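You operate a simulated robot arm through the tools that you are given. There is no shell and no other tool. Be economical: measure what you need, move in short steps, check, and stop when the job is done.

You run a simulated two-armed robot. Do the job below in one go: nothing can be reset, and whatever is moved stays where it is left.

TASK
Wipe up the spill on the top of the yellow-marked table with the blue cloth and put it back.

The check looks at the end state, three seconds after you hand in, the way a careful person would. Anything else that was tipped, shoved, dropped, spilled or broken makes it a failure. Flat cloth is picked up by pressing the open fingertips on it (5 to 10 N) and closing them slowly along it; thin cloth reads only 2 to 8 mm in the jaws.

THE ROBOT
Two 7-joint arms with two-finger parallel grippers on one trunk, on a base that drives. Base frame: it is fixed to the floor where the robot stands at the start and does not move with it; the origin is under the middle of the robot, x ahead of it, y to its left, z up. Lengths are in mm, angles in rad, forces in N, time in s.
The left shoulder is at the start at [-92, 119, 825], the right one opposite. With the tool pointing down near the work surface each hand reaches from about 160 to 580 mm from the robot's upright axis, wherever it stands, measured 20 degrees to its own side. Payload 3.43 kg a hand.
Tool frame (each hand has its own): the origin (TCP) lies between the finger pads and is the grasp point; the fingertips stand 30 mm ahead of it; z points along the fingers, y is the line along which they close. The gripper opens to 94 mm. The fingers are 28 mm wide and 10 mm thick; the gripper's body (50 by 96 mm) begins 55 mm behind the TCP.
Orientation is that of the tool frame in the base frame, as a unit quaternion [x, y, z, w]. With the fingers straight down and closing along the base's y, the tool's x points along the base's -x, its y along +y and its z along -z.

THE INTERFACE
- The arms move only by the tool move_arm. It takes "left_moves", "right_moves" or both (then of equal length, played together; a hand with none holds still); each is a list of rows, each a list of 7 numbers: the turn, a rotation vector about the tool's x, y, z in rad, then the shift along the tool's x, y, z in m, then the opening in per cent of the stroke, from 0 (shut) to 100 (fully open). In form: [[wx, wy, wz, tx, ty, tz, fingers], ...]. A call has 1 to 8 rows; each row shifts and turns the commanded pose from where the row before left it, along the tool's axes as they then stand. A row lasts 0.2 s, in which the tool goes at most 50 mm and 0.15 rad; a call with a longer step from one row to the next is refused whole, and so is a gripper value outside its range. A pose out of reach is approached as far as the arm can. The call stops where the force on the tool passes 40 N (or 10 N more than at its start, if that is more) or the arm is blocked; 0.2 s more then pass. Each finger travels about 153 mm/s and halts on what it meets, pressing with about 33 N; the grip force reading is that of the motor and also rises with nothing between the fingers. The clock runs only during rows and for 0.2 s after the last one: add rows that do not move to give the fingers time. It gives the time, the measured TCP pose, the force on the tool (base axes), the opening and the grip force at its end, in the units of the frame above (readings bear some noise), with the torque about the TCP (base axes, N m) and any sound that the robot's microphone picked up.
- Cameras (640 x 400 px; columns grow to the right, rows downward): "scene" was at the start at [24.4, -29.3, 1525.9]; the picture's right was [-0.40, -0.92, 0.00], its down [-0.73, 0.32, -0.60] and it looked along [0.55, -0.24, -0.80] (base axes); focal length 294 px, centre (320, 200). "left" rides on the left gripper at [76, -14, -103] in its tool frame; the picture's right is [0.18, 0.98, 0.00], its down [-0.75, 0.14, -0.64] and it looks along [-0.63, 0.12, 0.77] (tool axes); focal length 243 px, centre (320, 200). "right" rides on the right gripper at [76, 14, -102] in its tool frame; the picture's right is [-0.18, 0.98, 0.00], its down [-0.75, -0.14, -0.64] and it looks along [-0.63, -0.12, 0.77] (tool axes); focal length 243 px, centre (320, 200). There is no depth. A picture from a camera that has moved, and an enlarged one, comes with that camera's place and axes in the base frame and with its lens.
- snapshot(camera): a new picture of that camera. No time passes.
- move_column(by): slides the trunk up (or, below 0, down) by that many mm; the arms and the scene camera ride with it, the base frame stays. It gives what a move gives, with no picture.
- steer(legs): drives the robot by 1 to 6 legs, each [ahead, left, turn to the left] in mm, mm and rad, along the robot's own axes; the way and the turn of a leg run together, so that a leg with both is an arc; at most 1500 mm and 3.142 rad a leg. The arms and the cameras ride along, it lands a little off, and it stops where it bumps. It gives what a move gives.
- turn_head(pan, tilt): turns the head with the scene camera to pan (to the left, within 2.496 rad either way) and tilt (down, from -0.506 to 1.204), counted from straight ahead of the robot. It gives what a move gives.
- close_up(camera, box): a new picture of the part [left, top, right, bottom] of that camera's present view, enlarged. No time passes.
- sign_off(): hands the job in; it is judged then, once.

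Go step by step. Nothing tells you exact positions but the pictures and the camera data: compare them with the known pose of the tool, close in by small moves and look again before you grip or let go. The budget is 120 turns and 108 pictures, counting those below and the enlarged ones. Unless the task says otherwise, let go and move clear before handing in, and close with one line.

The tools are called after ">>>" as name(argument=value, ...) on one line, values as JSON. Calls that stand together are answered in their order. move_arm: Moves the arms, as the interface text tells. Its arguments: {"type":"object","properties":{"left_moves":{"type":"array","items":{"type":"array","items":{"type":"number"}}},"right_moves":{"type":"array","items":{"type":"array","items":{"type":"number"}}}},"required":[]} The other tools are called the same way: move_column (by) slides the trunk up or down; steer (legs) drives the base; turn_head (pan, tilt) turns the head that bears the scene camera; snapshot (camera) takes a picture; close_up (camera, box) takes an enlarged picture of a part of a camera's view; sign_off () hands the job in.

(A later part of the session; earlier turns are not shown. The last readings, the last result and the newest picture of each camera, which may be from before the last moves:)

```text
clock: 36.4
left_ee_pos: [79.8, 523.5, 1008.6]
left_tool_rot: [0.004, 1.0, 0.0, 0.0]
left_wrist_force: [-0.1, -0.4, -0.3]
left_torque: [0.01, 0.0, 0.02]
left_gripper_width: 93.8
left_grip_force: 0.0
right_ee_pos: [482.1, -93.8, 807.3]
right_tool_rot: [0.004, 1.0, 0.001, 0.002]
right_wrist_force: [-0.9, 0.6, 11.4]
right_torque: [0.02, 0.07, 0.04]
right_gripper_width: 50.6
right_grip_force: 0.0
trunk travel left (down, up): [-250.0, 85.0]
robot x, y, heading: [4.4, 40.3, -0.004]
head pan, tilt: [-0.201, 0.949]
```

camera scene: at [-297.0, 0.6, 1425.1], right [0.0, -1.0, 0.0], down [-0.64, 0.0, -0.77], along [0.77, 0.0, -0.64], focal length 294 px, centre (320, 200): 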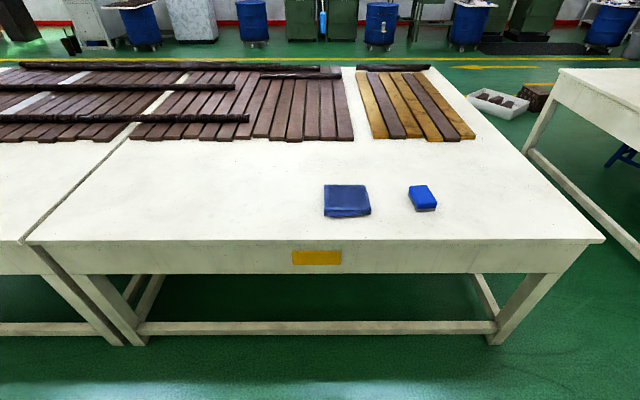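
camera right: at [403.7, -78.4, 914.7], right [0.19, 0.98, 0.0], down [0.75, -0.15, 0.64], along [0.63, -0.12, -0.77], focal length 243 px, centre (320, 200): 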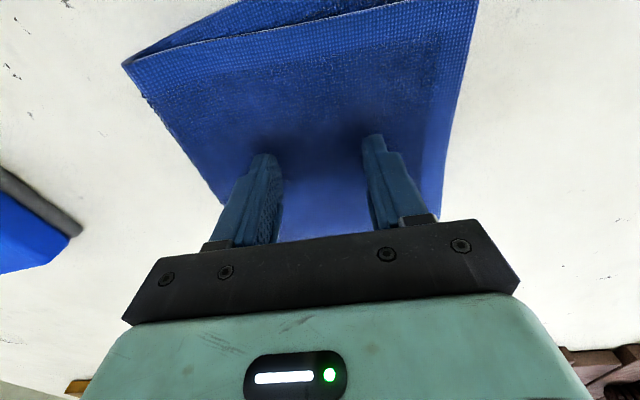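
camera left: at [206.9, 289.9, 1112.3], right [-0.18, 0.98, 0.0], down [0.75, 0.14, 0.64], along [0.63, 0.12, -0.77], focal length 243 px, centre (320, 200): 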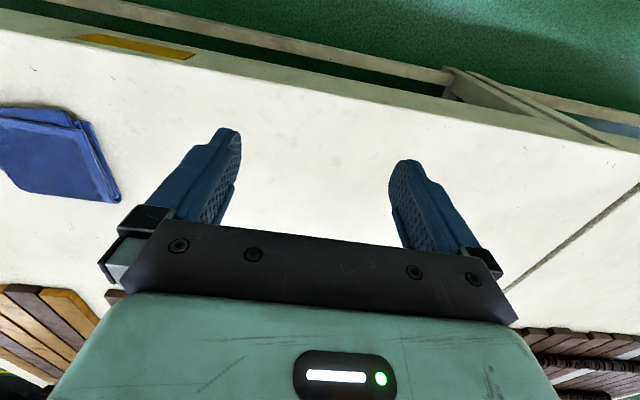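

Force is a touch high, so I back off slightly and close slowly.

>>> move_arm(right_moves=[[0, 0, 0, 0, 0, -0.001, 50], [0, 0, 0, 0, 0, 0, 43], [0, 0, 0, 0, 0, 0, 36], [0, 0, 0, 0, 0, 0, 29], [0, 0, 0, 0, 0, 0, 22], [0, 0, 0, 0, 0, 0, 15], [0, 0, 0, 0, 0, 0, 8], [0, 0, 0, 0, 0, 0, 0]])

>>> snapshot(camera="right")

```text
clock: 38.2
left_ee_pos: [80.7, 523.0, 1008.5]
left_tool_rot: [0.003, 1.0, -0.001, 0.0]
left_wrist_force: [0.1, -0.2, 0.0]
left_torque: [-0.02, 0.0, -0.03]
left_gripper_width: 93.7
left_grip_force: 0.1
right_ee_pos: [482.3, -93.9, 807.2]
right_tool_rot: [0.004, 1.0, -0.001, 0.002]
right_wrist_force: [0.5, -0.5, 9.3]
right_torque: [0.0, -0.02, 0.01]
right_gripper_width: 13.0
right_grip_force: 33.0
trunk travel left (down, up): [-250.0, 85.0]
robot x, y, heading: [2.4, 34.7, -0.008]
head pan, tilt: [-0.201, 0.949]
```

```text
71 pictures are left
camera right: at [404.5, -78.5, 909.9], right [0.19, 0.98, 0.0], down [0.75, -0.15, 0.64], along [0.63, -0.12, -0.77], focal length 243 px, centre (320, 200)
```

right: 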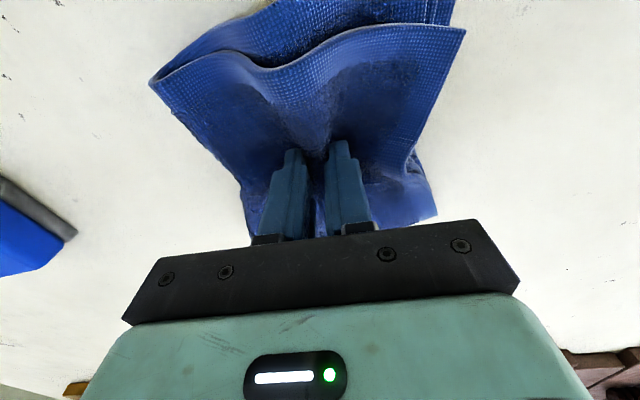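

The cloth is bunched in the jaws at 13 mm. I'll lift and look.

>>> move_arm(right_moves=[[0, 0, 0, 0, 0, -0.015, 0], [0, 0, 0, 0, 0, -0.02, 0], [0, 0, 0, 0, 0, -0.03, 0], [0, 0, 0, 0, 0, -0.04, 0], [0, 0, 0, 0, 0, -0.04, 0], [0, 0, 0, 0, 0, -0.04, 0], [0, 0, 0, 0, 0, -0.03, 0]])

>>> snapshot(camera="right")

>>> close_up(camera="scene", box=[160, 100, 480, 300])

```text
clock: 39.8
left_ee_pos: [80.8, 523.4, 1007.9]
left_tool_rot: [0.003, 1.0, 0.0, -0.001]
left_wrist_force: [0.4, 0.0, 0.7]
left_torque: [0.0, 0.0, 0.02]
left_gripper_width: 93.8
left_grip_force: 0.1
right_ee_pos: [480.1, -93.4, 1023.6]
right_tool_rot: [0.004, 1.0, 0.0, -0.001]
right_wrist_force: [0.5, 0.3, 0.2]
right_torque: [0.04, -0.02, 0.01]
right_gripper_width: 12.7
right_grip_force: 32.9
trunk travel left (down, up): [-250.0, 85.0]
robot x, y, heading: [2.0, 38.5, -0.011]
head pan, tilt: [-0.201, 0.949]
```

```text
70 pictures are left
camera right: at [403.2, -78.0, 1125.8], right [0.19, 0.98, 0.0], down [0.75, -0.15, 0.64], along [0.63, -0.12, -0.77], focal length 243 px, centre (320, 200)
```

right: 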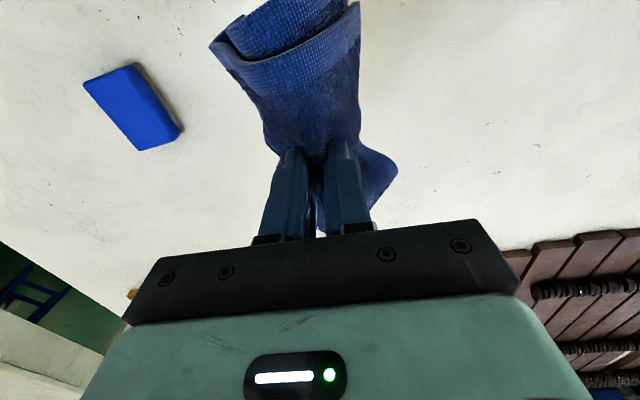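

```text
2.00 times, centred on (320, 200) of scene
camera zoom: at [31.7, 24.4, 1523.9], right [-0.21, -0.98, 0.0], down [-0.8, 0.17, -0.58], along [0.57, -0.12, -0.81], focal length 588 px, centre (320, 200)
```

zoom: 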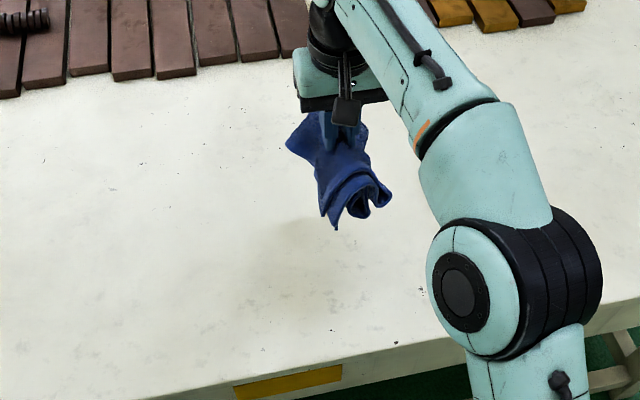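

The folded cloth is held as one bundle. I'll back off, drive round the right-hand corner and face the table's right end.

>>> steer(legs=[[-150, 0, 0], [0, -1180, 0], [0, 0, 1.57]])

>>> turn_head(pan=-0.6, tilt=0.8)

>>> snapshot(camera="scene")

```text
clock: 55.3
left_ee_pos: [-635.5, -1070.4, 1007.8]
left_tool_rot: [0.709, -0.705, 0.0, 0.0]
left_wrist_force: [0.5, -0.8, 0.6]
left_torque: [-0.01, 0.0, -0.03]
left_gripper_width: 94.1
left_grip_force: 0.1
right_ee_pos: [-24.1, -663.9, 1023.2]
right_tool_rot: [0.709, -0.705, 0.0, -0.001]
right_wrist_force: [0.2, -0.3, 0.0]
right_torque: [-0.03, -0.03, -0.2]
right_gripper_width: 10.0
right_grip_force: 33.0
trunk travel left (down, up): [-250.0, 85.0]
robot x, y, heading: [-151.0, -1139.2, 1.575]
head pan, tilt: [-0.201, 0.949]
```

```text
clock: 56.1
left_ee_pos: [-635.5, -1070.8, 1007.9]
left_tool_rot: [0.709, -0.705, -0.001, 0.0]
left_wrist_force: [0.4, -0.9, -0.6]
left_torque: [-0.01, 0.01, -0.01]
left_gripper_width: 93.9
left_grip_force: 0.0
right_ee_pos: [-24.2, -663.9, 1023.5]
right_tool_rot: [0.709, -0.706, 0.0, 0.0]
right_wrist_force: [0.3, -0.2, -0.6]
right_torque: [0.01, 0.0, -0.18]
right_gripper_width: 10.0
right_grip_force: 32.5
trunk travel left (down, up): [-250.0, 85.0]
robot x, y, heading: [-155.2, -1141.4, 1.576]
head pan, tilt: [-0.6, 0.799]
```

```text
68 pictures are left
camera scene: at [-104.7, -1118.2, 1535.5], right [0.83, -0.56, 0.0], down [-0.4, -0.59, -0.7], along [0.39, 0.58, -0.72], focal length 294 px, centre (320, 200)
```

scene: 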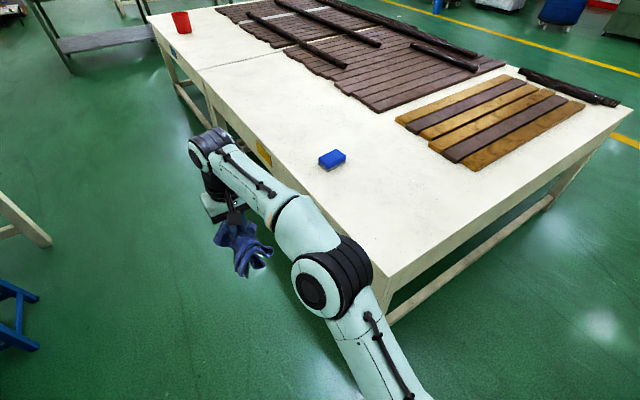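

All is clear. I'll strafe right to face the puddle and look at it from close by.

>>> steer(legs=[[0, -660, 0]])

>>> turn_head(pan=0.0, tilt=0.9)

>>> snapshot(camera="scene")

>>> snapshot(camera="right")

```text
clock: 62.0
left_ee_pos: [15.6, -1077.2, 1009.1]
left_tool_rot: [0.714, -0.7, 0.0, 0.001]
left_wrist_force: [-0.2, 0.0, 0.7]
left_torque: [0.01, 0.02, -0.01]
left_gripper_width: 94.2
left_grip_force: 0.0
right_ee_pos: [621.8, -661.2, 1022.4]
right_tool_rot: [0.714, -0.7, 0.0, 0.001]
right_wrist_force: [0.3, 0.2, -0.2]
right_torque: [-0.01, -0.02, -0.19]
right_gripper_width: 10.0
right_grip_force: 32.7
trunk travel left (down, up): [-250.0, 85.0]
robot x, y, heading: [501.8, -1139.9, 1.589]
head pan, tilt: [-0.6, 0.799]
stopped in leg 1: the robot was blocked; the commanded pose is now the measured one
```

```text
clock: 63.0
left_ee_pos: [15.5, -1077.3, 1008.9]
left_tool_rot: [0.714, -0.7, 0.001, 0.0]
left_wrist_force: [-0.2, 0.1, -0.5]
left_torque: [-0.01, 0.01, -0.04]
left_gripper_width: 93.8
left_grip_force: 0.1
right_ee_pos: [621.1, -660.3, 1021.9]
right_tool_rot: [0.715, -0.699, 0.0, -0.001]
right_wrist_force: [-0.1, 0.5, -0.7]
right_torque: [0.04, -0.01, -0.21]
right_gripper_width: 9.8
right_grip_force: 33.2
trunk travel left (down, up): [-250.0, 85.0]
robot x, y, heading: [500.8, -1140.2, 1.588]
head pan, tilt: [0.0, 0.901]
```

```text
67 pictures are left
camera scene: at [501.1, -1108.6, 1527.6], right [1.0, 0.02, 0.0], down [0.02, -0.78, -0.62], along [-0.01, 0.62, -0.78], focal length 294 px, centre (320, 200)
```

scene: 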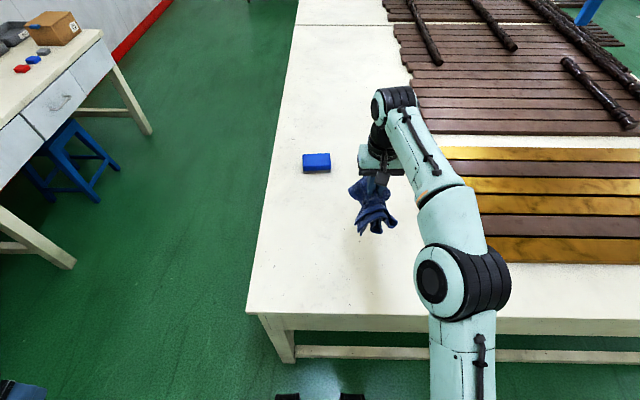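

```text
66 pictures are left
camera right: at [606.8, -736.7, 1125.4], right [-0.99, 0.16, 0.0], down [0.13, 0.76, 0.64], along [0.11, 0.63, -0.77], focal length 243 px, centre (320, 200)
```

right: 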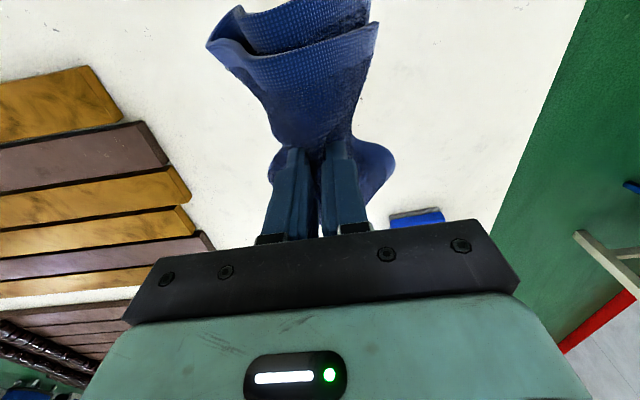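

The drive stopped 7 mm short reporting "blocked", so I'll check the surroundings before going on.

>>> turn_head(pan=-0.9, tilt=1.1)

>>> snapshot(camera="scene")

>>> turn_head(pan=-1.9, tilt=0.9)

>>> snapshot(camera="scene")

```text
clock: 64.2
left_ee_pos: [15.2, -1077.4, 1008.3]
left_tool_rot: [0.714, -0.7, 0.0, 0.0]
left_wrist_force: [0.2, 1.2, -0.1]
left_torque: [-0.02, -0.01, 0.0]
left_gripper_width: 94.0
left_grip_force: 0.0
right_ee_pos: [620.5, -661.0, 1022.7]
right_tool_rot: [0.715, -0.7, -0.001, -0.001]
right_wrist_force: [0.4, -0.1, -0.7]
right_torque: [0.01, -0.04, -0.2]
right_gripper_width: 9.9
right_grip_force: 32.8
trunk travel left (down, up): [-250.0, 85.0]
robot x, y, heading: [504.0, -1144.1, 1.587]
head pan, tilt: [-0.901, 1.1]
```

```text
65 pictures are left
camera scene: at [551.2, -1143.8, 1513.8], right [0.64, -0.77, 0.0], down [-0.69, -0.57, -0.45], along [0.35, 0.29, -0.89], focal length 294 px, centre (320, 200)
```

scene: 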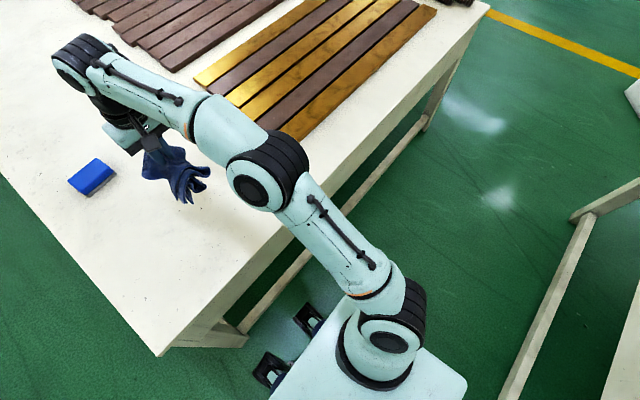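

```text
clock: 65.5
left_ee_pos: [14.7, -1076.7, 1009.9]
left_tool_rot: [0.715, -0.7, 0.0, 0.001]
left_wrist_force: [0.3, -0.5, 0.7]
left_torque: [0.0, 0.0, -0.01]
left_gripper_width: 93.9
left_grip_force: 0.0
right_ee_pos: [620.9, -660.7, 1022.9]
right_tool_rot: [0.715, -0.699, -0.001, 0.0]
right_wrist_force: [0.4, 0.9, -0.7]
right_torque: [0.03, -0.05, -0.2]
right_gripper_width: 10.2
right_grip_force: 32.9
trunk travel left (down, up): [-250.0, 85.0]
robot x, y, heading: [504.5, -1142.2, 1.592]
head pan, tilt: [-1.901, 0.901]
```

```text
64 pictures are left
camera scene: at [574.5, -1207.0, 1527.6], right [-0.3, -0.95, 0.0], down [-0.75, 0.24, -0.62], along [0.59, -0.19, -0.78], focal length 294 px, centre (320, 200)
```

scene: 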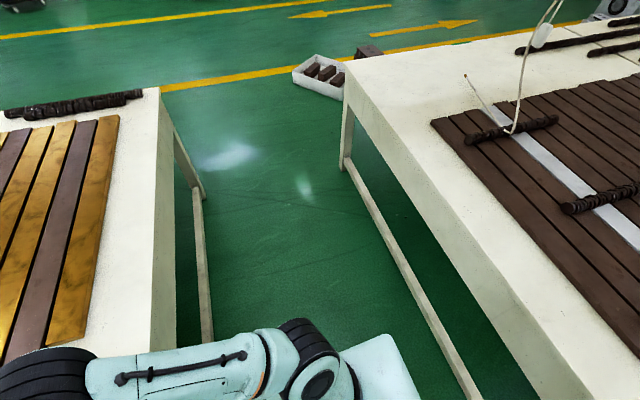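

The way round the robot is clear, with the elbow well above the table and nothing disturbed. I'll move the hand aside to uncover the puddle and look at it.

>>> move_arm(right_moves=[[0, 0, 0, 0, 0.04, 0, 0], [0, 0, 0, 0, 0.04, 0, 0], [0, 0, 0, 0, 0.04, 0, 0]])

>>> turn_head(pan=-0.3, tilt=0.95)

>>> snapshot(camera="scene")

>>> snapshot(camera="right")

```text
clock: 66.3
left_ee_pos: [14.6, -1075.7, 1007.8]
left_tool_rot: [0.715, -0.699, 0.001, -0.001]
left_wrist_force: [-0.1, -0.6, 0.2]
left_torque: [0.0, -0.04, 0.0]
left_gripper_width: 93.8
left_grip_force: 0.1
right_ee_pos: [500.3, -664.1, 1022.9]
right_tool_rot: [0.715, -0.699, 0.001, 0.001]
right_wrist_force: [0.2, -0.5, -1.2]
right_torque: [0.02, -0.04, -0.18]
right_gripper_width: 9.7
right_grip_force: 32.3
trunk travel left (down, up): [-250.0, 85.0]
robot x, y, heading: [504.9, -1145.1, 1.586]
head pan, tilt: [-1.901, 0.901]
```

```text
clock: 68.0
left_ee_pos: [14.9, -1077.4, 1009.8]
left_tool_rot: [0.714, -0.7, 0.0, 0.0]
left_wrist_force: [-0.2, -0.5, -0.4]
left_torque: [0.01, -0.01, -0.01]
left_gripper_width: 93.9
left_grip_force: 0.0
right_ee_pos: [502.4, -664.5, 1023.0]
right_tool_rot: [0.715, -0.699, -0.001, 0.001]
right_wrist_force: [-1.3, 0.8, 0.6]
right_torque: [0.01, -0.03, -0.2]
right_gripper_width: 10.2
right_grip_force: 33.2
trunk travel left (down, up): [-250.0, 85.0]
robot x, y, heading: [500.6, -1141.5, 1.592]
head pan, tilt: [-0.3, 0.949]
```

```text
63 pictures are left
camera scene: at [522.7, -1114.2, 1524.0], right [0.96, -0.28, 0.0], down [-0.23, -0.78, -0.58], along [0.16, 0.56, -0.81], focal length 294 px, centre (320, 200)
```

scene: 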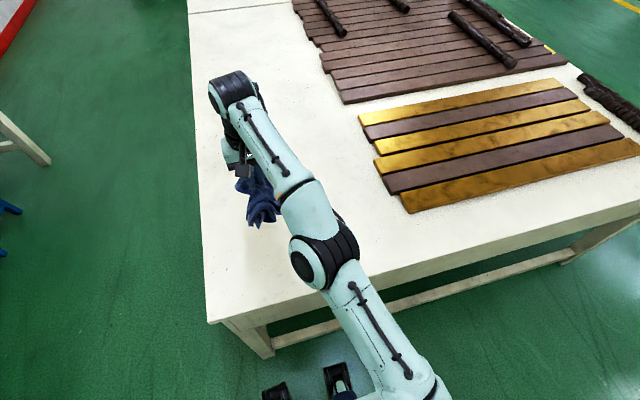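

```text
62 pictures are left
camera right: at [488.1, -739.5, 1125.8], right [-0.99, 0.16, 0.0], down [0.13, 0.76, 0.64], along [0.1, 0.63, -0.77], focal length 243 px, centre (320, 200)
```

right: 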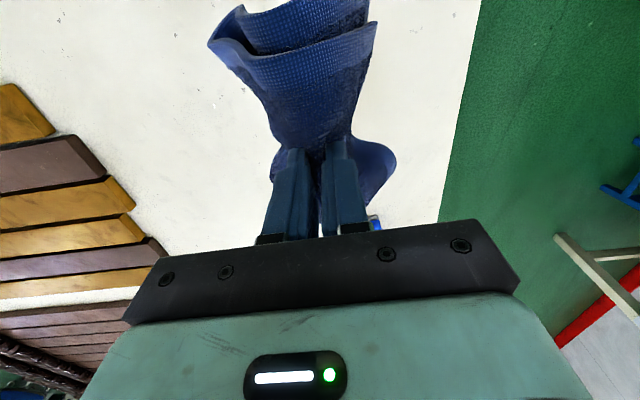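

>>> close_up(camera="right", box=[90, 60, 280, 180])

>>> turn_head(pan=0.6, tilt=0.8)

>>> close_up(camera="scene", box=[380, 100, 640, 262])

```text
3.33 times, centred on (185, 120) of right
camera zoom: at [488.1, -739.5, 1125.8], right [-0.99, 0.16, 0.0], down [0.13, 0.76, 0.64], along [0.1, 0.63, -0.77], focal length 809 px, centre (770, 467)
```

zoom: 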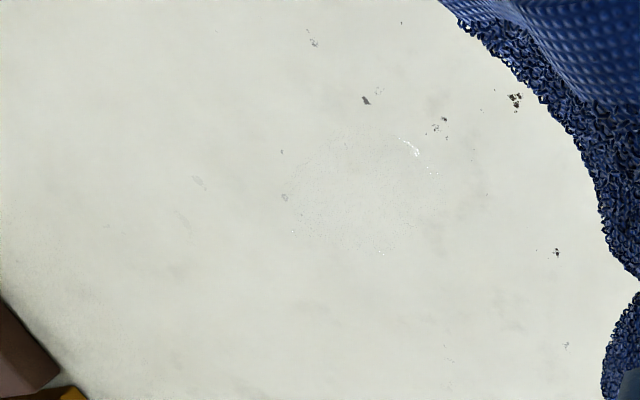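

```text
clock: 69.2
left_ee_pos: [16.5, -1076.4, 1008.2]
left_tool_rot: [0.715, -0.699, 0.001, 0.0]
left_wrist_force: [0.7, -0.2, -0.1]
left_torque: [0.02, -0.04, 0.02]
left_gripper_width: 94.0
left_grip_force: 0.0
right_ee_pos: [500.9, -664.2, 1024.4]
right_tool_rot: [0.714, -0.7, 0.0, 0.001]
right_wrist_force: [-0.1, -0.9, -0.4]
right_torque: [-0.01, -0.04, -0.2]
right_gripper_width: 10.4
right_grip_force: 33.2
trunk travel left (down, up): [-250.0, 85.0]
robot x, y, heading: [501.3, -1142.0, 1.59]
head pan, tilt: [0.6, 0.799]
```

```text
2.46 times, centred on (510, 181) of scene
camera zoom: at [455.7, -1118.4, 1535.5], right [0.81, 0.58, 0.0], down [0.42, -0.58, -0.7], along [-0.4, 0.57, -0.72], focal length 724 px, centre (-148, 247)
```

zoom: 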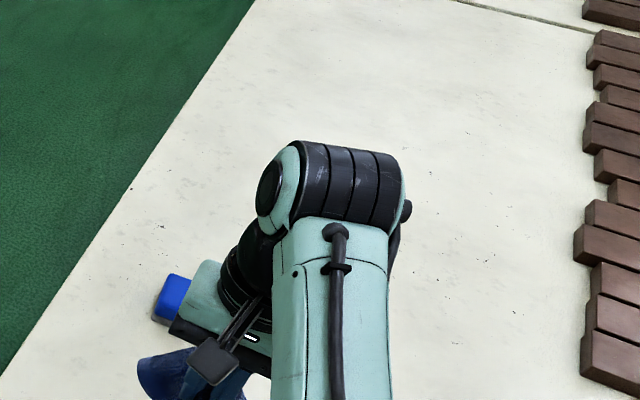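

The hand camera shows the clear puddle plainly: centre about (688, -633), roughly 70 mm across. I'll bring the cloth over it and lower.

>>> move_arm(right_moves=[[0, 0, 0, -0.007, -0.045, 0, 0], [0, 0, 0, -0.007, -0.047, 0, 0], [0, 0, 0, -0.007, -0.047, 0, 0], [0, 0, 0, -0.007, -0.047, 0, 0], [0, 0, 0, 0, 0, 0.04, 0], [0, 0, 0, 0, 0, 0.04, 0], [0, 0, 0, 0, 0, 0.04, 0]])

>>> snapshot(camera="right")

```text
clock: 70.8
left_ee_pos: [15.1, -1075.7, 1009.0]
left_tool_rot: [0.714, -0.7, 0.0, 0.0]
left_wrist_force: [-0.5, -1.0, -0.7]
left_torque: [-0.01, -0.01, 0.01]
left_gripper_width: 93.8
left_grip_force: 0.1
right_ee_pos: [673.0, -636.1, 903.4]
right_tool_rot: [0.714, -0.7, 0.0, 0.0]
right_wrist_force: [-0.7, -0.3, -0.3]
right_torque: [0.02, -0.01, -0.17]
right_gripper_width: 9.9
right_grip_force: 32.7
right hand out of reach, approached as far as the arm can: row 2, 4
trunk travel left (down, up): [-250.0, 85.0]
robot x, y, heading: [504.4, -1139.7, 1.587]
head pan, tilt: [0.6, 0.799]
```

```text
59 pictures are left
camera right: at [659.5, -712.0, 1005.9], right [-0.99, 0.16, 0.0], down [0.13, 0.76, 0.64], along [0.11, 0.63, -0.77], focal length 243 px, centre (320, 200)
```

right: 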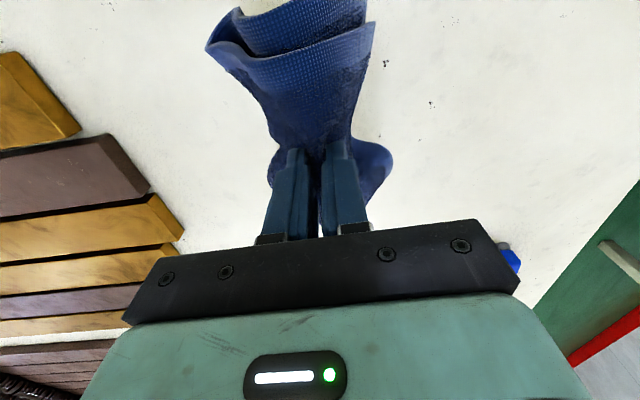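

The hand is at the reach limit here. I'll shift the robot 80 mm right for margin.

>>> steer(legs=[[0, -80, 0]])

>>> move_arm(right_moves=[[0, 0, 0, 0, 0.03, 0, 0], [0, 0, 0, 0, 0.03, 0, 0], [0, 0, 0, 0, 0, 0.02, 0]])

```text
clock: 72.2
left_ee_pos: [92.7, -1077.3, 1008.4]
left_tool_rot: [0.715, -0.699, 0.001, -0.001]
left_wrist_force: [0.2, 0.8, -0.1]
left_torque: [0.02, 0.0, 0.01]
left_gripper_width: 93.7
left_grip_force: 0.1
right_ee_pos: [750.1, -637.2, 902.9]
right_tool_rot: [0.714, -0.7, 0.0, 0.0]
right_wrist_force: [0.3, 0.6, -0.1]
right_torque: [0.02, -0.06, -0.17]
right_gripper_width: 9.9
right_grip_force: 32.9
trunk travel left (down, up): [-250.0, 85.0]
robot x, y, heading: [578.9, -1141.1, 1.593]
head pan, tilt: [0.6, 0.799]
stopped in leg 1: the robot was blocked; the commanded pose is now the measured one
```

```text
clock: 73.0
left_ee_pos: [92.8, -1077.8, 1008.3]
left_tool_rot: [0.715, -0.699, 0.0, 0.0]
left_wrist_force: [-0.7, 0.0, -0.1]
left_torque: [0.03, 0.0, 0.01]
left_gripper_width: 93.9
left_grip_force: 0.0
right_ee_pos: [690.3, -635.9, 883.2]
right_tool_rot: [0.714, -0.7, 0.0, 0.0]
right_wrist_force: [0.4, -0.5, -1.0]
right_torque: [0.03, -0.08, -0.19]
right_gripper_width: 10.0
right_grip_force: 33.1
trunk travel left (down, up): [-250.0, 85.0]
robot x, y, heading: [577.1, -1142.4, 1.588]
head pan, tilt: [0.6, 0.799]
```

It moved as asked, so the "blocked" note is just the end of the leg. Now I lower the cloth onto the puddle.

>>> move_arm(right_moves=[[0, 0, 0, 0, 0, 0.025, 0], [0, 0, 0, 0, 0, 0.02, 0], [0, 0, 0, 0, 0, 0.01, 0], [0, 0, 0, 0, 0, 0.006, 0], [0, 0, 0, 0, 0, 0.004, 0], [0, 0, 0, 0, 0, 0, 0]])

>>> snapshot(camera="right")

```text
clock: 74.5
left_ee_pos: [91.5, -1076.9, 1008.3]
left_tool_rot: [0.715, -0.699, 0.0, 0.0]
left_wrist_force: [0.5, -0.3, -0.5]
left_torque: [-0.01, 0.01, 0.02]
left_gripper_width: 94.0
left_grip_force: 0.1
right_ee_pos: [688.9, -638.6, 820.1]
right_tool_rot: [0.715, -0.699, 0.0, -0.001]
right_wrist_force: [-0.2, -0.1, 6.7]
right_torque: [-0.02, -0.06, -0.16]
right_gripper_width: 10.0
right_grip_force: 32.7
trunk travel left (down, up): [-250.0, 85.0]
robot x, y, heading: [573.7, -1140.3, 1.595]
head pan, tilt: [0.6, 0.799]
```

```text
58 pictures are left
camera right: at [675.8, -713.9, 922.2], right [-0.99, 0.16, 0.0], down [0.13, 0.76, 0.64], along [0.1, 0.63, -0.77], focal length 243 px, centre (320, 200)
```

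right: 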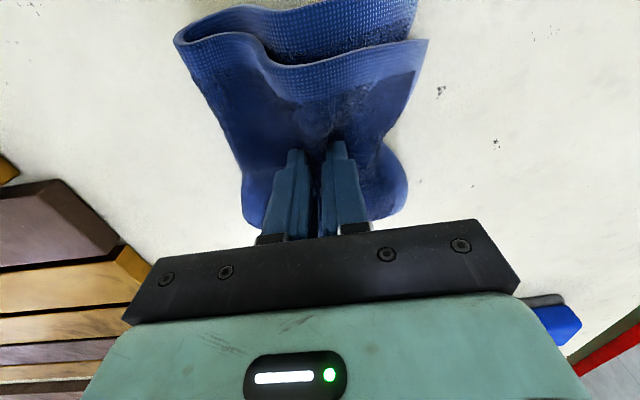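

Light contact of 6.7 N. I press a little more and wipe in a raster over the puddle.

>>> move_arm(right_moves=[[0, 0, 0, 0, 0, 0.002, 0], [0, 0, 0, 0.02, 0.025, 0, 0], [0, 0, 0, 0.02, 0.025, 0, 0], [0, 0, 0, 0, -0.035, 0, 0], [0, 0, 0, 0, -0.035, 0, 0], [0, 0, 0, 0, -0.03, 0, 0], [0, 0, 0, -0.025, 0, 0, 0], [0, 0, 0, 0, 0.035, 0, 0]])

>>> move_arm(right_moves=[[0, 0, 0, 0, 0.035, 0, 0], [0, 0, 0, 0, 0.03, 0, 0], [0, 0, 0, -0.025, 0, 0, 0], [0, 0, 0, 0, -0.035, 0, 0], [0, 0, 0, 0, -0.035, 0, 0], [0, 0, 0, 0, -0.03, 0, 0], [0, 0, 0, -0.02, 0, 0, 0], [0, 0, 0, 0, 0.035, 0, 0]])

>>> move_arm(right_moves=[[0, 0, 0, 0, 0.035, 0, 0], [0, 0, 0, 0, 0.03, 0, 0], [0, 0, 0, 0.03, -0.02, 0, 0], [0, 0, 0, 0.03, -0.01, 0, 0], [0, 0, 0, 0.02, -0.01, 0, 0], [0, 0, 0, -0.03, -0.01, 0, 0], [0, 0, 0, -0.03, -0.01, 0, 0], [0, 0, 0, 0.03, -0.01, 0, 0]])

>>> snapshot(camera="right")

```text
clock: 76.2
left_ee_pos: [91.0, -1078.8, 1008.8]
left_tool_rot: [0.715, -0.699, 0.001, 0.0]
left_wrist_force: [-0.2, 0.2, 1.0]
left_torque: [0.01, -0.01, -0.03]
left_gripper_width: 94.1
left_grip_force: 0.1
right_ee_pos: [705.6, -652.7, 818.5]
right_tool_rot: [0.715, -0.7, 0.0, 0.0]
right_wrist_force: [1.4, 0.7, 3.5]
right_torque: [0.06, -0.06, -0.11]
right_gripper_width: 10.2
right_grip_force: 33.2
trunk travel left (down, up): [-250.0, 85.0]
robot x, y, heading: [578.4, -1139.1, 1.589]
head pan, tilt: [0.6, 0.799]
```

```text
clock: 78.0
left_ee_pos: [91.3, -1079.0, 1008.6]
left_tool_rot: [0.715, -0.699, 0.0, 0.001]
left_wrist_force: [0.5, 0.1, -0.8]
left_torque: [-0.02, -0.02, -0.02]
left_gripper_width: 93.9
left_grip_force: 0.0
right_ee_pos: [704.9, -607.8, 817.2]
right_tool_rot: [0.714, -0.7, 0.0, -0.001]
right_wrist_force: [1.7, 0.9, 3.6]
right_torque: [0.06, -0.07, -0.12]
right_gripper_width: 10.1
right_grip_force: 32.9
trunk travel left (down, up): [-250.0, 85.0]
robot x, y, heading: [577.4, -1138.8, 1.588]
head pan, tilt: [0.6, 0.799]
```

```text
clock: 79.8
left_ee_pos: [91.6, -1079.7, 1008.6]
left_tool_rot: [0.715, -0.699, 0.0, -0.001]
left_wrist_force: [0.1, 0.2, -0.5]
left_torque: [0.0, -0.02, 0.0]
left_gripper_width: 94.3
left_grip_force: 0.0
right_ee_pos: [710.3, -658.2, 816.0]
right_tool_rot: [0.715, -0.699, -0.002, -0.001]
right_wrist_force: [-0.4, 0.8, 5.0]
right_torque: [0.11, -0.03, -0.1]
right_gripper_width: 10.1
right_grip_force: 33.0
trunk travel left (down, up): [-250.0, 85.0]
robot x, y, heading: [575.4, -1138.9, 1.594]
head pan, tilt: [0.6, 0.799]
```

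```text
57 pictures are left
camera right: at [696.9, -734.4, 918.8], right [-0.99, 0.16, 0.0], down [0.12, 0.76, 0.64], along [0.1, 0.63, -0.77], focal length 243 px, centre (320, 200)
```

right: 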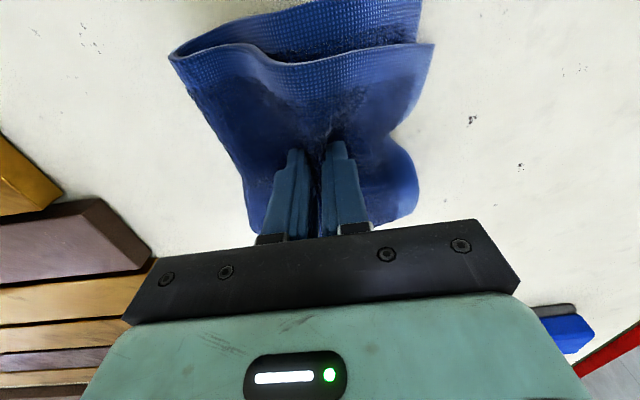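

Wiped. I'll lift and go to the same viewpoint as before to check the spot.

>>> move_arm(right_moves=[[0, 0, 0, 0, 0, -0.04, 0], [0, 0, 0, 0, 0, -0.045, 0], [0, 0, 0, 0, 0.02, -0.04, 0], [0, 0, 0, 0, 0.03, -0.035, 0], [0, 0, 0, 0, 0.03, -0.035, 0], [0, 0, 0, 0, 0.045, -0.011, 0], [0, 0, 0, 0, 0.045, 0, 0], [0, 0, 0, 0, 0.035, 0, 0]])

>>> close_up(camera="right", box=[60, 40, 280, 180])

```text
clock: 81.7
left_ee_pos: [93.2, -1077.7, 1008.5]
left_tool_rot: [0.715, -0.699, 0.0, 0.0]
left_wrist_force: [0.4, 0.5, 0.0]
left_torque: [0.05, -0.04, -0.01]
left_gripper_width: 93.9
left_grip_force: 0.1
right_ee_pos: [545.2, -676.2, 1023.1]
right_tool_rot: [0.715, -0.699, 0.002, 0.0]
right_wrist_force: [-0.2, -0.2, -0.8]
right_torque: [0.01, -0.06, -0.1]
right_gripper_width: 9.8
right_grip_force: 32.4
right hand out of reach, approached as far as the arm can: row 7, 8
trunk travel left (down, up): [-250.0, 85.0]
robot x, y, heading: [580.8, -1144.3, 1.595]
head pan, tilt: [0.6, 0.799]
```

```text
2.86 times, centred on (170, 110) of right
camera zoom: at [531.1, -751.7, 1126.1], right [-0.99, 0.16, 0.0], down [0.12, 0.76, 0.64], along [0.11, 0.63, -0.77], focal length 693 px, centre (749, 457)
```

zoom: 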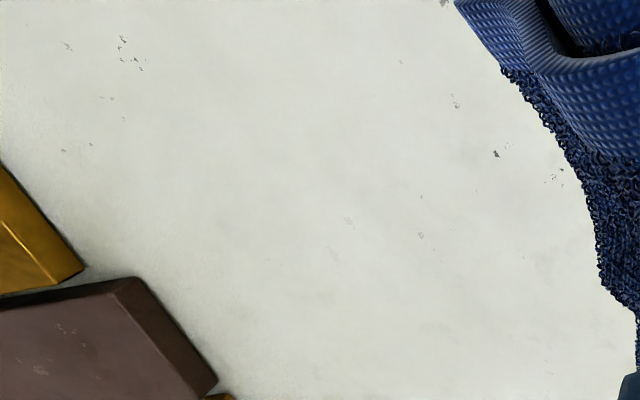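

The visible part looks dry. I'll drive left a bit to restore the earlier viewpoint and confirm.

>>> steer(legs=[[0, 50, 0]])

>>> close_up(camera="right", box=[90, 60, 280, 180])

>>> turn_head(pan=0.0, tilt=0.8)

>>> snapshot(camera="scene")

```text
clock: 82.8
left_ee_pos: [43.3, -1077.2, 1008.7]
left_tool_rot: [0.714, -0.7, 0.0, 0.0]
left_wrist_force: [-0.5, 0.2, 0.7]
left_torque: [0.02, 0.0, 0.0]
left_gripper_width: 94.1
left_grip_force: 0.0
right_ee_pos: [495.5, -676.2, 1023.1]
right_tool_rot: [0.715, -0.7, -0.001, -0.001]
right_wrist_force: [-0.1, 0.3, -0.4]
right_torque: [-0.01, -0.05, -0.09]
right_gripper_width: 10.0
right_grip_force: 33.4
trunk travel left (down, up): [-250.0, 85.0]
robot x, y, heading: [529.5, -1141.3, 1.593]
head pan, tilt: [0.6, 0.799]
```

```text
3.33 times, centred on (185, 120) of right
camera zoom: at [482.0, -752.5, 1126.1], right [-0.99, 0.16, 0.0], down [0.13, 0.76, 0.64], along [0.11, 0.63, -0.77], focal length 809 px, centre (770, 467)
```

zoom: 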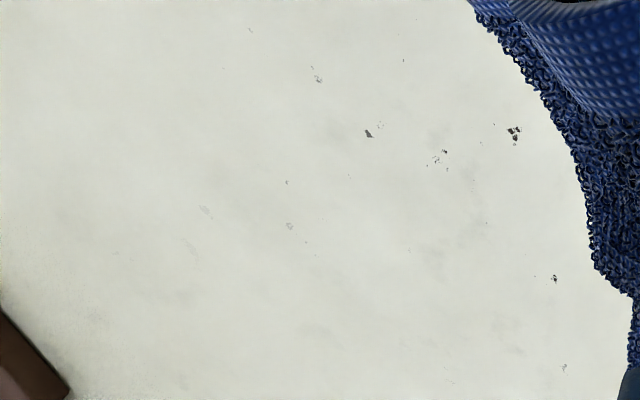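

```text
clock: 83.8
left_ee_pos: [42.2, -1077.9, 1008.4]
left_tool_rot: [0.714, -0.7, 0.0, 0.0]
left_wrist_force: [0.0, 1.1, 0.3]
left_torque: [-0.02, -0.07, 0.03]
left_gripper_width: 94.3
left_grip_force: 0.1
right_ee_pos: [495.4, -677.2, 1024.1]
right_tool_rot: [0.715, -0.699, 0.0, 0.0]
right_wrist_force: [-0.1, 0.4, -0.9]
right_torque: [-0.02, -0.03, -0.07]
right_gripper_width: 9.8
right_grip_force: 33.3
trunk travel left (down, up): [-250.0, 85.0]
robot x, y, heading: [528.9, -1146.2, 1.593]
head pan, tilt: [0.0, 0.799]
```

```text
54 pictures are left
camera scene: at [528.0, -1104.5, 1535.5], right [1.0, 0.02, 0.0], down [0.02, -0.72, -0.7], along [-0.01, 0.7, -0.72], focal length 294 px, centre (320, 200)
```

scene: 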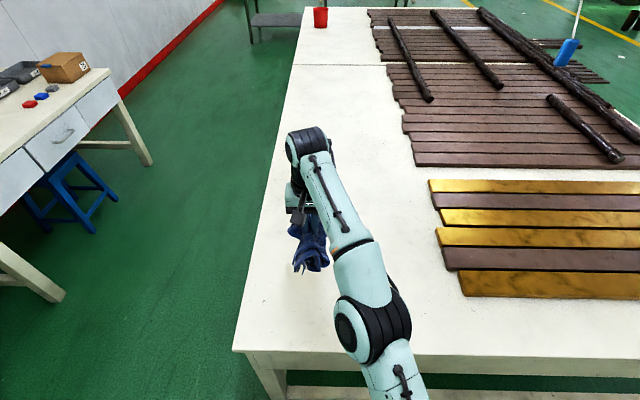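

The puddle is gone. Now I drive back round the corner to the place in front of the cloth's spot.

>>> steer(legs=[[0, 680, 0], [0, 0, -1.593], [0, 1185, 0]])

```text
clock: 86.0
left_ee_pos: [-73.9, -1082.9, 1007.4]
left_tool_rot: [0.712, -0.702, 0.001, 0.0]
left_wrist_force: [-0.1, -0.6, -0.3]
left_torque: [0.03, -0.02, -0.02]
left_gripper_width: 93.8
left_grip_force: 0.0
right_ee_pos: [381.7, -683.7, 1023.2]
right_tool_rot: [0.711, -0.703, 0.001, 0.0]
right_wrist_force: [-1.8, -0.1, -0.9]
right_torque: [0.01, -0.09, -0.07]
right_gripper_width: 9.9
right_grip_force: 33.0
trunk travel left (down, up): [-250.0, 85.0]
robot x, y, heading: [411.1, -1147.7, 1.58]
head pan, tilt: [0.0, 0.799]
stopped in leg 1: the robot was blocked; the commanded pose is now the measured one
```

It stopped early this time, so something may really be in the way. I'll look down and to the left.

>>> turn_head(pan=0.9, tilt=1.15)

>>> snapshot(camera="scene")

>>> turn_head(pan=0.0, tilt=1.2)

>>> snapshot(camera="scene")

```text
clock: 87.2
left_ee_pos: [-73.5, -1082.6, 1009.6]
left_tool_rot: [0.713, -0.702, 0.001, 0.0]
left_wrist_force: [1.0, 0.2, -0.1]
left_torque: [0.0, -0.03, 0.0]
left_gripper_width: 94.0
left_grip_force: 0.0
right_ee_pos: [383.8, -684.4, 1023.5]
right_tool_rot: [0.711, -0.703, 0.0, 0.0]
right_wrist_force: [0.0, 0.1, -0.2]
right_torque: [0.02, -0.04, -0.08]
right_gripper_width: 9.8
right_grip_force: 33.4
trunk travel left (down, up): [-250.0, 85.0]
robot x, y, heading: [414.8, -1145.6, 1.586]
head pan, tilt: [0.901, 1.15]
```

```text
53 pictures are left
camera scene: at [366.7, -1156.3, 1510.7], right [0.61, 0.79, 0.0], down [0.72, -0.56, -0.41], along [-0.32, 0.25, -0.91], focal length 294 px, centre (320, 200)
```

scene: 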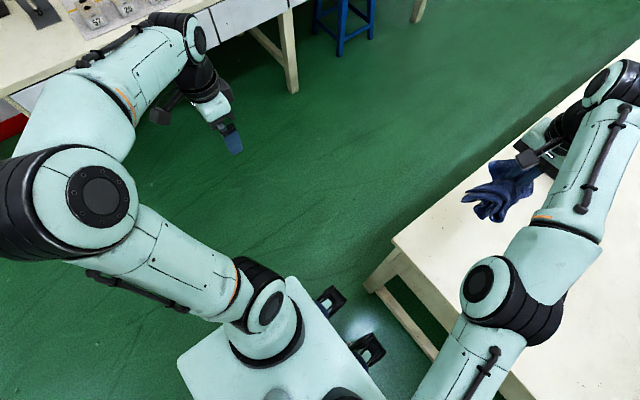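

```text
clock: 88.4
left_ee_pos: [-72.2, -1083.6, 1007.8]
left_tool_rot: [0.713, -0.701, 0.0, 0.0]
left_wrist_force: [-0.3, -0.6, -0.3]
left_torque: [-0.02, 0.03, 0.0]
left_gripper_width: 94.1
left_grip_force: 0.0
right_ee_pos: [383.9, -684.0, 1023.8]
right_tool_rot: [0.711, -0.703, 0.0, 0.0]
right_wrist_force: [-0.1, -0.1, 0.0]
right_torque: [0.03, -0.08, -0.09]
right_gripper_width: 9.8
right_grip_force: 33.2
trunk travel left (down, up): [-250.0, 85.0]
robot x, y, heading: [413.8, -1148.1, 1.585]
head pan, tilt: [0.0, 1.201]
```

```text
52 pictures are left
camera scene: at [413.0, -1136.8, 1507.8], right [1.0, 0.02, 0.0], down [0.01, -0.93, -0.36], along [-0.01, 0.36, -0.93], focal length 294 px, centre (320, 200)
```

scene: 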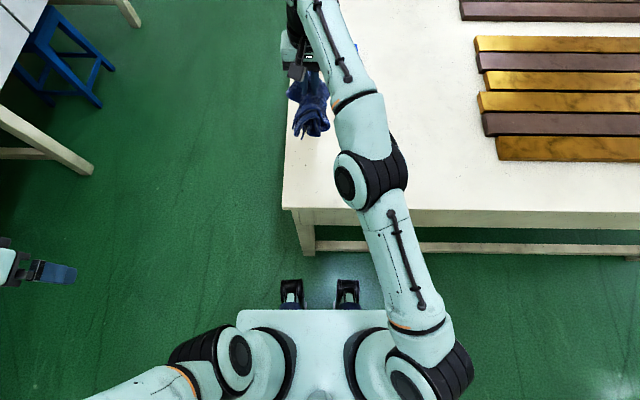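

Nothing visible obstructs the base. I'll try again with a shorter leg, slightly backing away from the table.

>>> steer(legs=[[-30, 200, 0]])

```text
clock: 90.8
left_ee_pos: [-276.6, -1115.1, 1008.5]
left_tool_rot: [0.713, -0.702, 0.0, 0.0]
left_wrist_force: [0.2, 1.1, 0.0]
left_torque: [0.05, 0.01, 0.01]
left_gripper_width: 94.4
left_grip_force: 0.1
right_ee_pos: [182.1, -716.3, 1024.4]
right_tool_rot: [0.712, -0.703, 0.0, -0.001]
right_wrist_force: [-0.2, 0.5, 0.0]
right_torque: [0.0, -0.05, -0.05]
right_gripper_width: 10.1
right_grip_force: 32.9
trunk travel left (down, up): [-250.0, 85.0]
robot x, y, heading: [210.8, -1182.6, 1.587]
head pan, tilt: [0.0, 1.201]
```

Backing away freed it. Continue round, keeping the distance.

>>> steer(legs=[[0, 360, 0], [0, 0, -1.587], [0, 1220, 0]])

>>> turn_head(pan=-0.2, tilt=0.75)

>>> snapshot(camera="scene")

```text
clock: 109.0
left_ee_pos: [-54.6, 516.5, 1008.2]
left_tool_rot: [0.006, 1.0, 0.0, 0.0]
left_wrist_force: [0.0, 0.0, 0.5]
left_torque: [0.02, -0.01, 0.05]
left_gripper_width: 94.1
left_grip_force: 0.0
right_ee_pos: [331.5, 47.4, 1023.3]
right_tool_rot: [0.008, 1.0, 0.0, 0.0]
right_wrist_force: [1.4, 0.0, -0.1]
right_torque: [0.0, 0.02, 0.14]
right_gripper_width: 8.8
right_grip_force: 33.1
trunk travel left (down, up): [-250.0, 85.0]
robot x, y, heading: [-132.5, 32.9, -0.013]
head pan, tilt: [0.0, 1.201]
```

```text
clock: 109.9
left_ee_pos: [-54.7, 514.4, 1008.3]
left_tool_rot: [0.007, 1.0, 0.0, 0.0]
left_wrist_force: [0.3, 0.5, -0.3]
left_torque: [0.0, 0.0, 0.04]
left_gripper_width: 93.8
left_grip_force: 0.1
right_ee_pos: [332.1, 48.4, 1022.8]
right_tool_rot: [0.006, 1.0, 0.0, 0.0]
right_wrist_force: [-0.1, -1.1, 0.0]
right_torque: [-0.02, -0.03, 0.17]
right_gripper_width: 9.0
right_grip_force: 33.0
trunk travel left (down, up): [-250.0, 85.0]
robot x, y, heading: [-132.2, 34.4, -0.012]
head pan, tilt: [-0.201, 0.75]
```

```text
51 pictures are left
camera scene: at [-96.8, 14.6, 1539.4], right [-0.21, -0.98, 0.0], down [-0.67, 0.14, -0.73], along [0.71, -0.15, -0.68], focal length 294 px, centre (320, 200)
```

scene: 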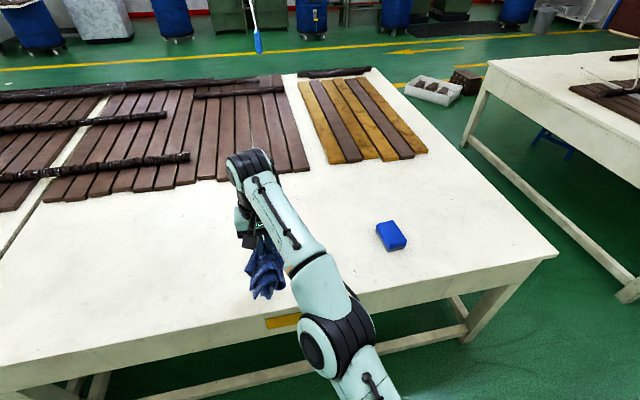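

The table and block are in place. I drive ahead and use the hand camera to check the left part of the table for more puddles.

>>> steer(legs=[[130, 0, 0]])

>>> snapshot(camera="right")

>>> close_up(camera="right", box=[380, 0, 640, 200])

```text
clock: 111.2
left_ee_pos: [76.7, 513.5, 1008.7]
left_tool_rot: [0.007, 1.0, 0.0, 0.0]
left_wrist_force: [0.5, -1.1, -0.4]
left_torque: [-0.02, 0.05, 0.03]
left_gripper_width: 93.8
left_grip_force: 0.1
right_ee_pos: [462.7, 44.3, 1023.1]
right_tool_rot: [0.009, 1.0, 0.001, 0.0]
right_wrist_force: [0.2, 0.5, -0.9]
right_torque: [-0.04, 0.01, 0.17]
right_gripper_width: 9.2
right_grip_force: 33.2
trunk travel left (down, up): [-250.0, 85.0]
robot x, y, heading: [-4.5, 29.7, -0.014]
head pan, tilt: [-0.201, 0.75]
```

```text
50 pictures are left
camera right: at [385.6, 61.0, 1126.2], right [0.2, 0.98, 0.0], down [0.75, -0.15, 0.64], along [0.63, -0.13, -0.77], focal length 243 px, centre (320, 200)
```

right: 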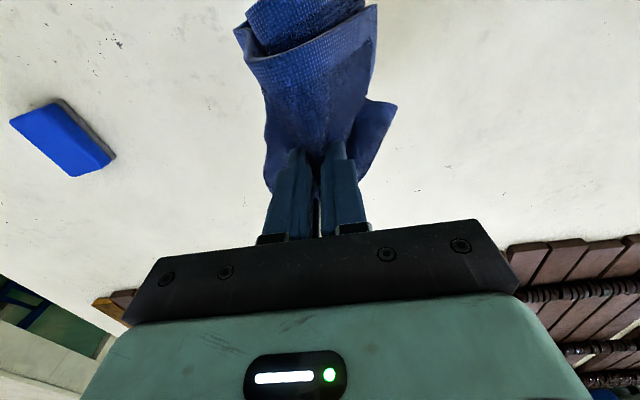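

```text
2.00 times, centred on (510, 100) of right
camera zoom: at [385.6, 61.0, 1126.2], right [0.2, 0.98, 0.0], down [0.75, -0.15, 0.64], along [0.63, -0.13, -0.77], focal length 485 px, centre (-60, 400)
```

zoom: 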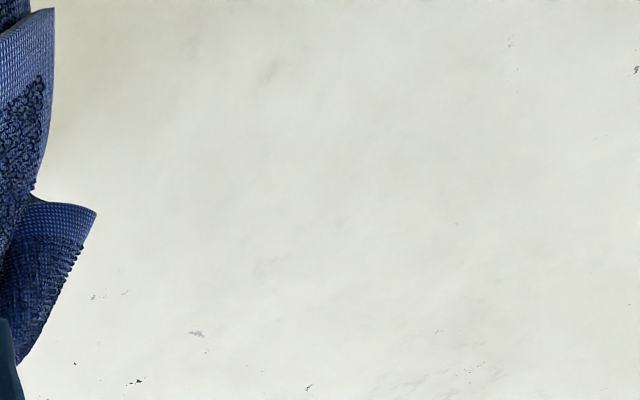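

No further puddles. I move over the cloth's old place and lower it.

>>> move_arm(right_moves=[[0, 0, 0, -0.005, -0.035, 0, 0], [0, 0, 0, -0.005, -0.035, 0, 0], [0, 0, 0, -0.005, -0.035, 0, 0], [0, 0, 0, -0.005, -0.034, 0, 0], [0, 0, 0, 0, 0, 0.04, 0], [0, 0, 0, 0, 0, 0.045, 0], [0, 0, 0, 0, 0, 0.045, 0]])

>>> move_arm(right_moves=[[0, 0, 0, 0, 0, 0.03, 0], [0, 0, 0, 0, 0, 0.02, 0], [0, 0, 0, 0, 0, 0.01, 0], [0, 0, 0, 0, 0, 0.006, 0], [0, 0, 0, 0, 0, 0.004, 0], [0, 0, 0, 0, 0, 0, 0]])

>>> snapshot(camera="right")

```text
clock: 112.8
left_ee_pos: [76.0, 512.2, 1009.2]
left_tool_rot: [0.007, 1.0, 0.0, 0.001]
left_wrist_force: [-0.1, 0.1, -0.2]
left_torque: [0.04, -0.03, 0.02]
left_gripper_width: 94.0
left_grip_force: 0.0
right_ee_pos: [479.5, -94.6, 894.3]
right_tool_rot: [0.009, 1.0, 0.0, -0.001]
right_wrist_force: [-0.2, 0.2, -0.8]
right_torque: [0.01, -0.01, 0.14]
right_gripper_width: 8.9
right_grip_force: 33.2
trunk travel left (down, up): [-250.0, 85.0]
robot x, y, heading: [-4.1, 29.7, -0.014]
head pan, tilt: [-0.201, 0.75]
```

```text
clock: 114.2
left_ee_pos: [76.0, 512.9, 1008.5]
left_tool_rot: [0.007, 1.0, 0.0, 0.0]
left_wrist_force: [0.0, 0.2, -0.3]
left_torque: [0.02, 0.02, -0.01]
left_gripper_width: 94.1
left_grip_force: 0.1
right_ee_pos: [480.0, -94.9, 825.2]
right_tool_rot: [0.009, 1.0, 0.0, 0.0]
right_wrist_force: [-0.2, -0.6, 4.9]
right_torque: [0.08, -0.04, 0.14]
right_gripper_width: 9.1
right_grip_force: 33.0
trunk travel left (down, up): [-250.0, 85.0]
robot x, y, heading: [-0.2, 32.0, -0.017]
head pan, tilt: [-0.201, 0.75]
```

```text
48 pictures are left
camera right: at [402.3, -78.5, 927.2], right [0.2, 0.98, 0.0], down [0.75, -0.15, 0.64], along [0.63, -0.13, -0.77], focal length 243 px, centre (320, 200)
```

right: 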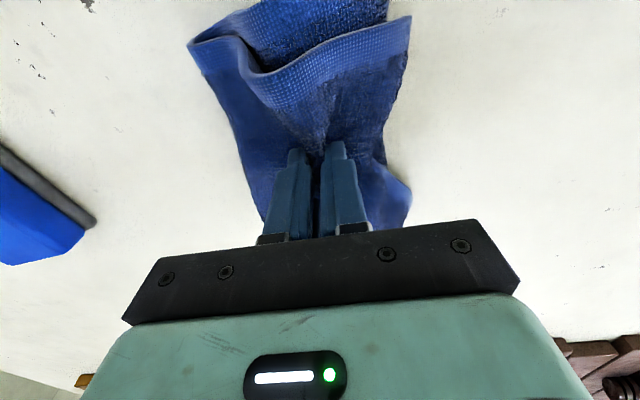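

Next I press a bit further down, then open slowly so the cloth spreads back out.

>>> move_arm(right_moves=[[0, 0, 0, 0, 0, 0.004, 0], [0, 0, 0, 0, 0, 0.004, 0], [0, 0, 0, 0, 0, 0.004, 6], [0, 0, 0, 0, 0, 0.002, 14], [0, 0, 0, 0, 0, 0.001, 20], [0, 0, 0, 0, 0, 0, 28], [0, 0, 0, 0, 0, 0, 36], [0, 0, 0, 0, 0, 0, 44]])

>>> snapshot(camera="right")

```text
clock: 115.5
left_ee_pos: [75.3, 513.3, 1009.2]
left_tool_rot: [0.007, 1.0, 0.0, 0.001]
left_wrist_force: [0.6, 0.7, 0.0]
left_torque: [0.0, 0.02, 0.01]
left_gripper_width: 94.1
left_grip_force: 0.1
right_ee_pos: [482.6, -97.2, 816.3]
right_tool_rot: [0.012, 1.0, 0.0, 0.008]
right_wrist_force: [-3.1, -3.3, 21.1]
right_torque: [0.25, -0.09, 0.03]
right_gripper_width: 23.9
right_grip_force: 0.0
trunk travel left (down, up): [-250.0, 85.0]
robot x, y, heading: [-2.2, 29.6, -0.019]
head pan, tilt: [-0.201, 0.75]
stopped in row 6 (right hand): the force on the tool passed its limit at 42 N (the readings are from after the stop); the commanded pose is now the measured one
```

```text
47 pictures are left
camera right: at [403.6, -81.3, 917.0], right [0.21, 0.98, 0.0], down [0.74, -0.16, 0.65], along [0.64, -0.13, -0.76], focal length 243 px, centre (320, 200)
```

right: 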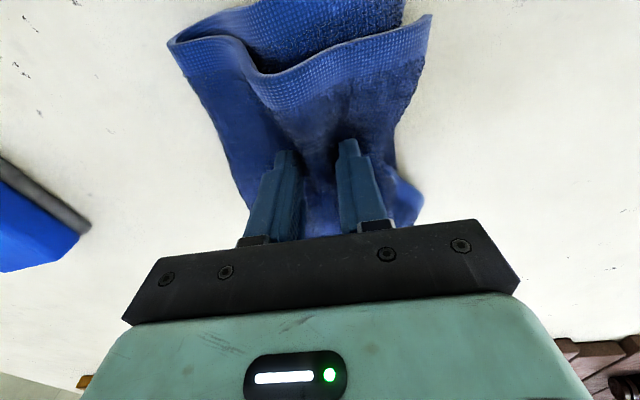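

Too much force, so I ease off a few mm and keep opening gently.

>>> move_arm(right_moves=[[0, 0, 0, 0, 0, -0.003, 25], [0, 0, 0, 0, 0, 0, 32], [0, 0, 0, 0, 0, 0, 40], [0, 0, 0, 0, 0, 0, 48], [0, 0, 0, 0, 0, 0, 56], [0, 0, 0, 0, 0, 0, 64]])

>>> snapshot(camera="right")

```text
clock: 116.9
left_ee_pos: [75.9, 512.3, 1008.1]
left_tool_rot: [0.007, 1.0, 0.0, 0.001]
left_wrist_force: [1.5, 0.5, 0.6]
left_torque: [0.02, 0.01, -0.01]
left_gripper_width: 94.0
left_grip_force: 0.0
right_ee_pos: [480.1, -97.0, 817.0]
right_tool_rot: [0.011, 1.0, -0.001, 0.005]
right_wrist_force: [0.1, -4.4, 17.8]
right_torque: [0.46, -0.16, -0.04]
right_gripper_width: 57.6
right_grip_force: 0.0
trunk travel left (down, up): [-250.0, 85.0]
robot x, y, heading: [-1.6, 31.0, -0.02]
head pan, tilt: [-0.201, 0.75]
```

```text
46 pictures are left
camera right: at [402.6, -80.8, 918.0], right [0.2, 0.98, 0.0], down [0.74, -0.16, 0.65], along [0.64, -0.13, -0.76], focal length 243 px, centre (320, 200)
```

right: 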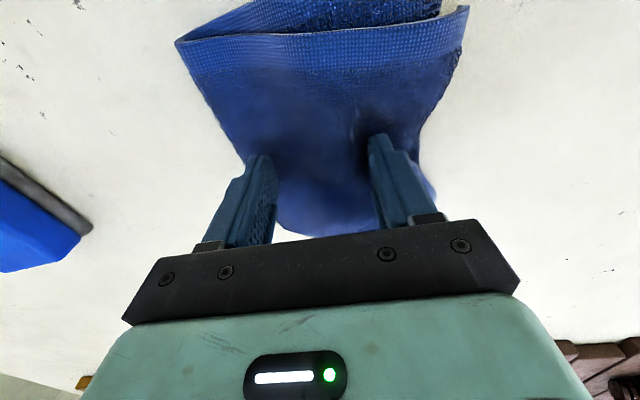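

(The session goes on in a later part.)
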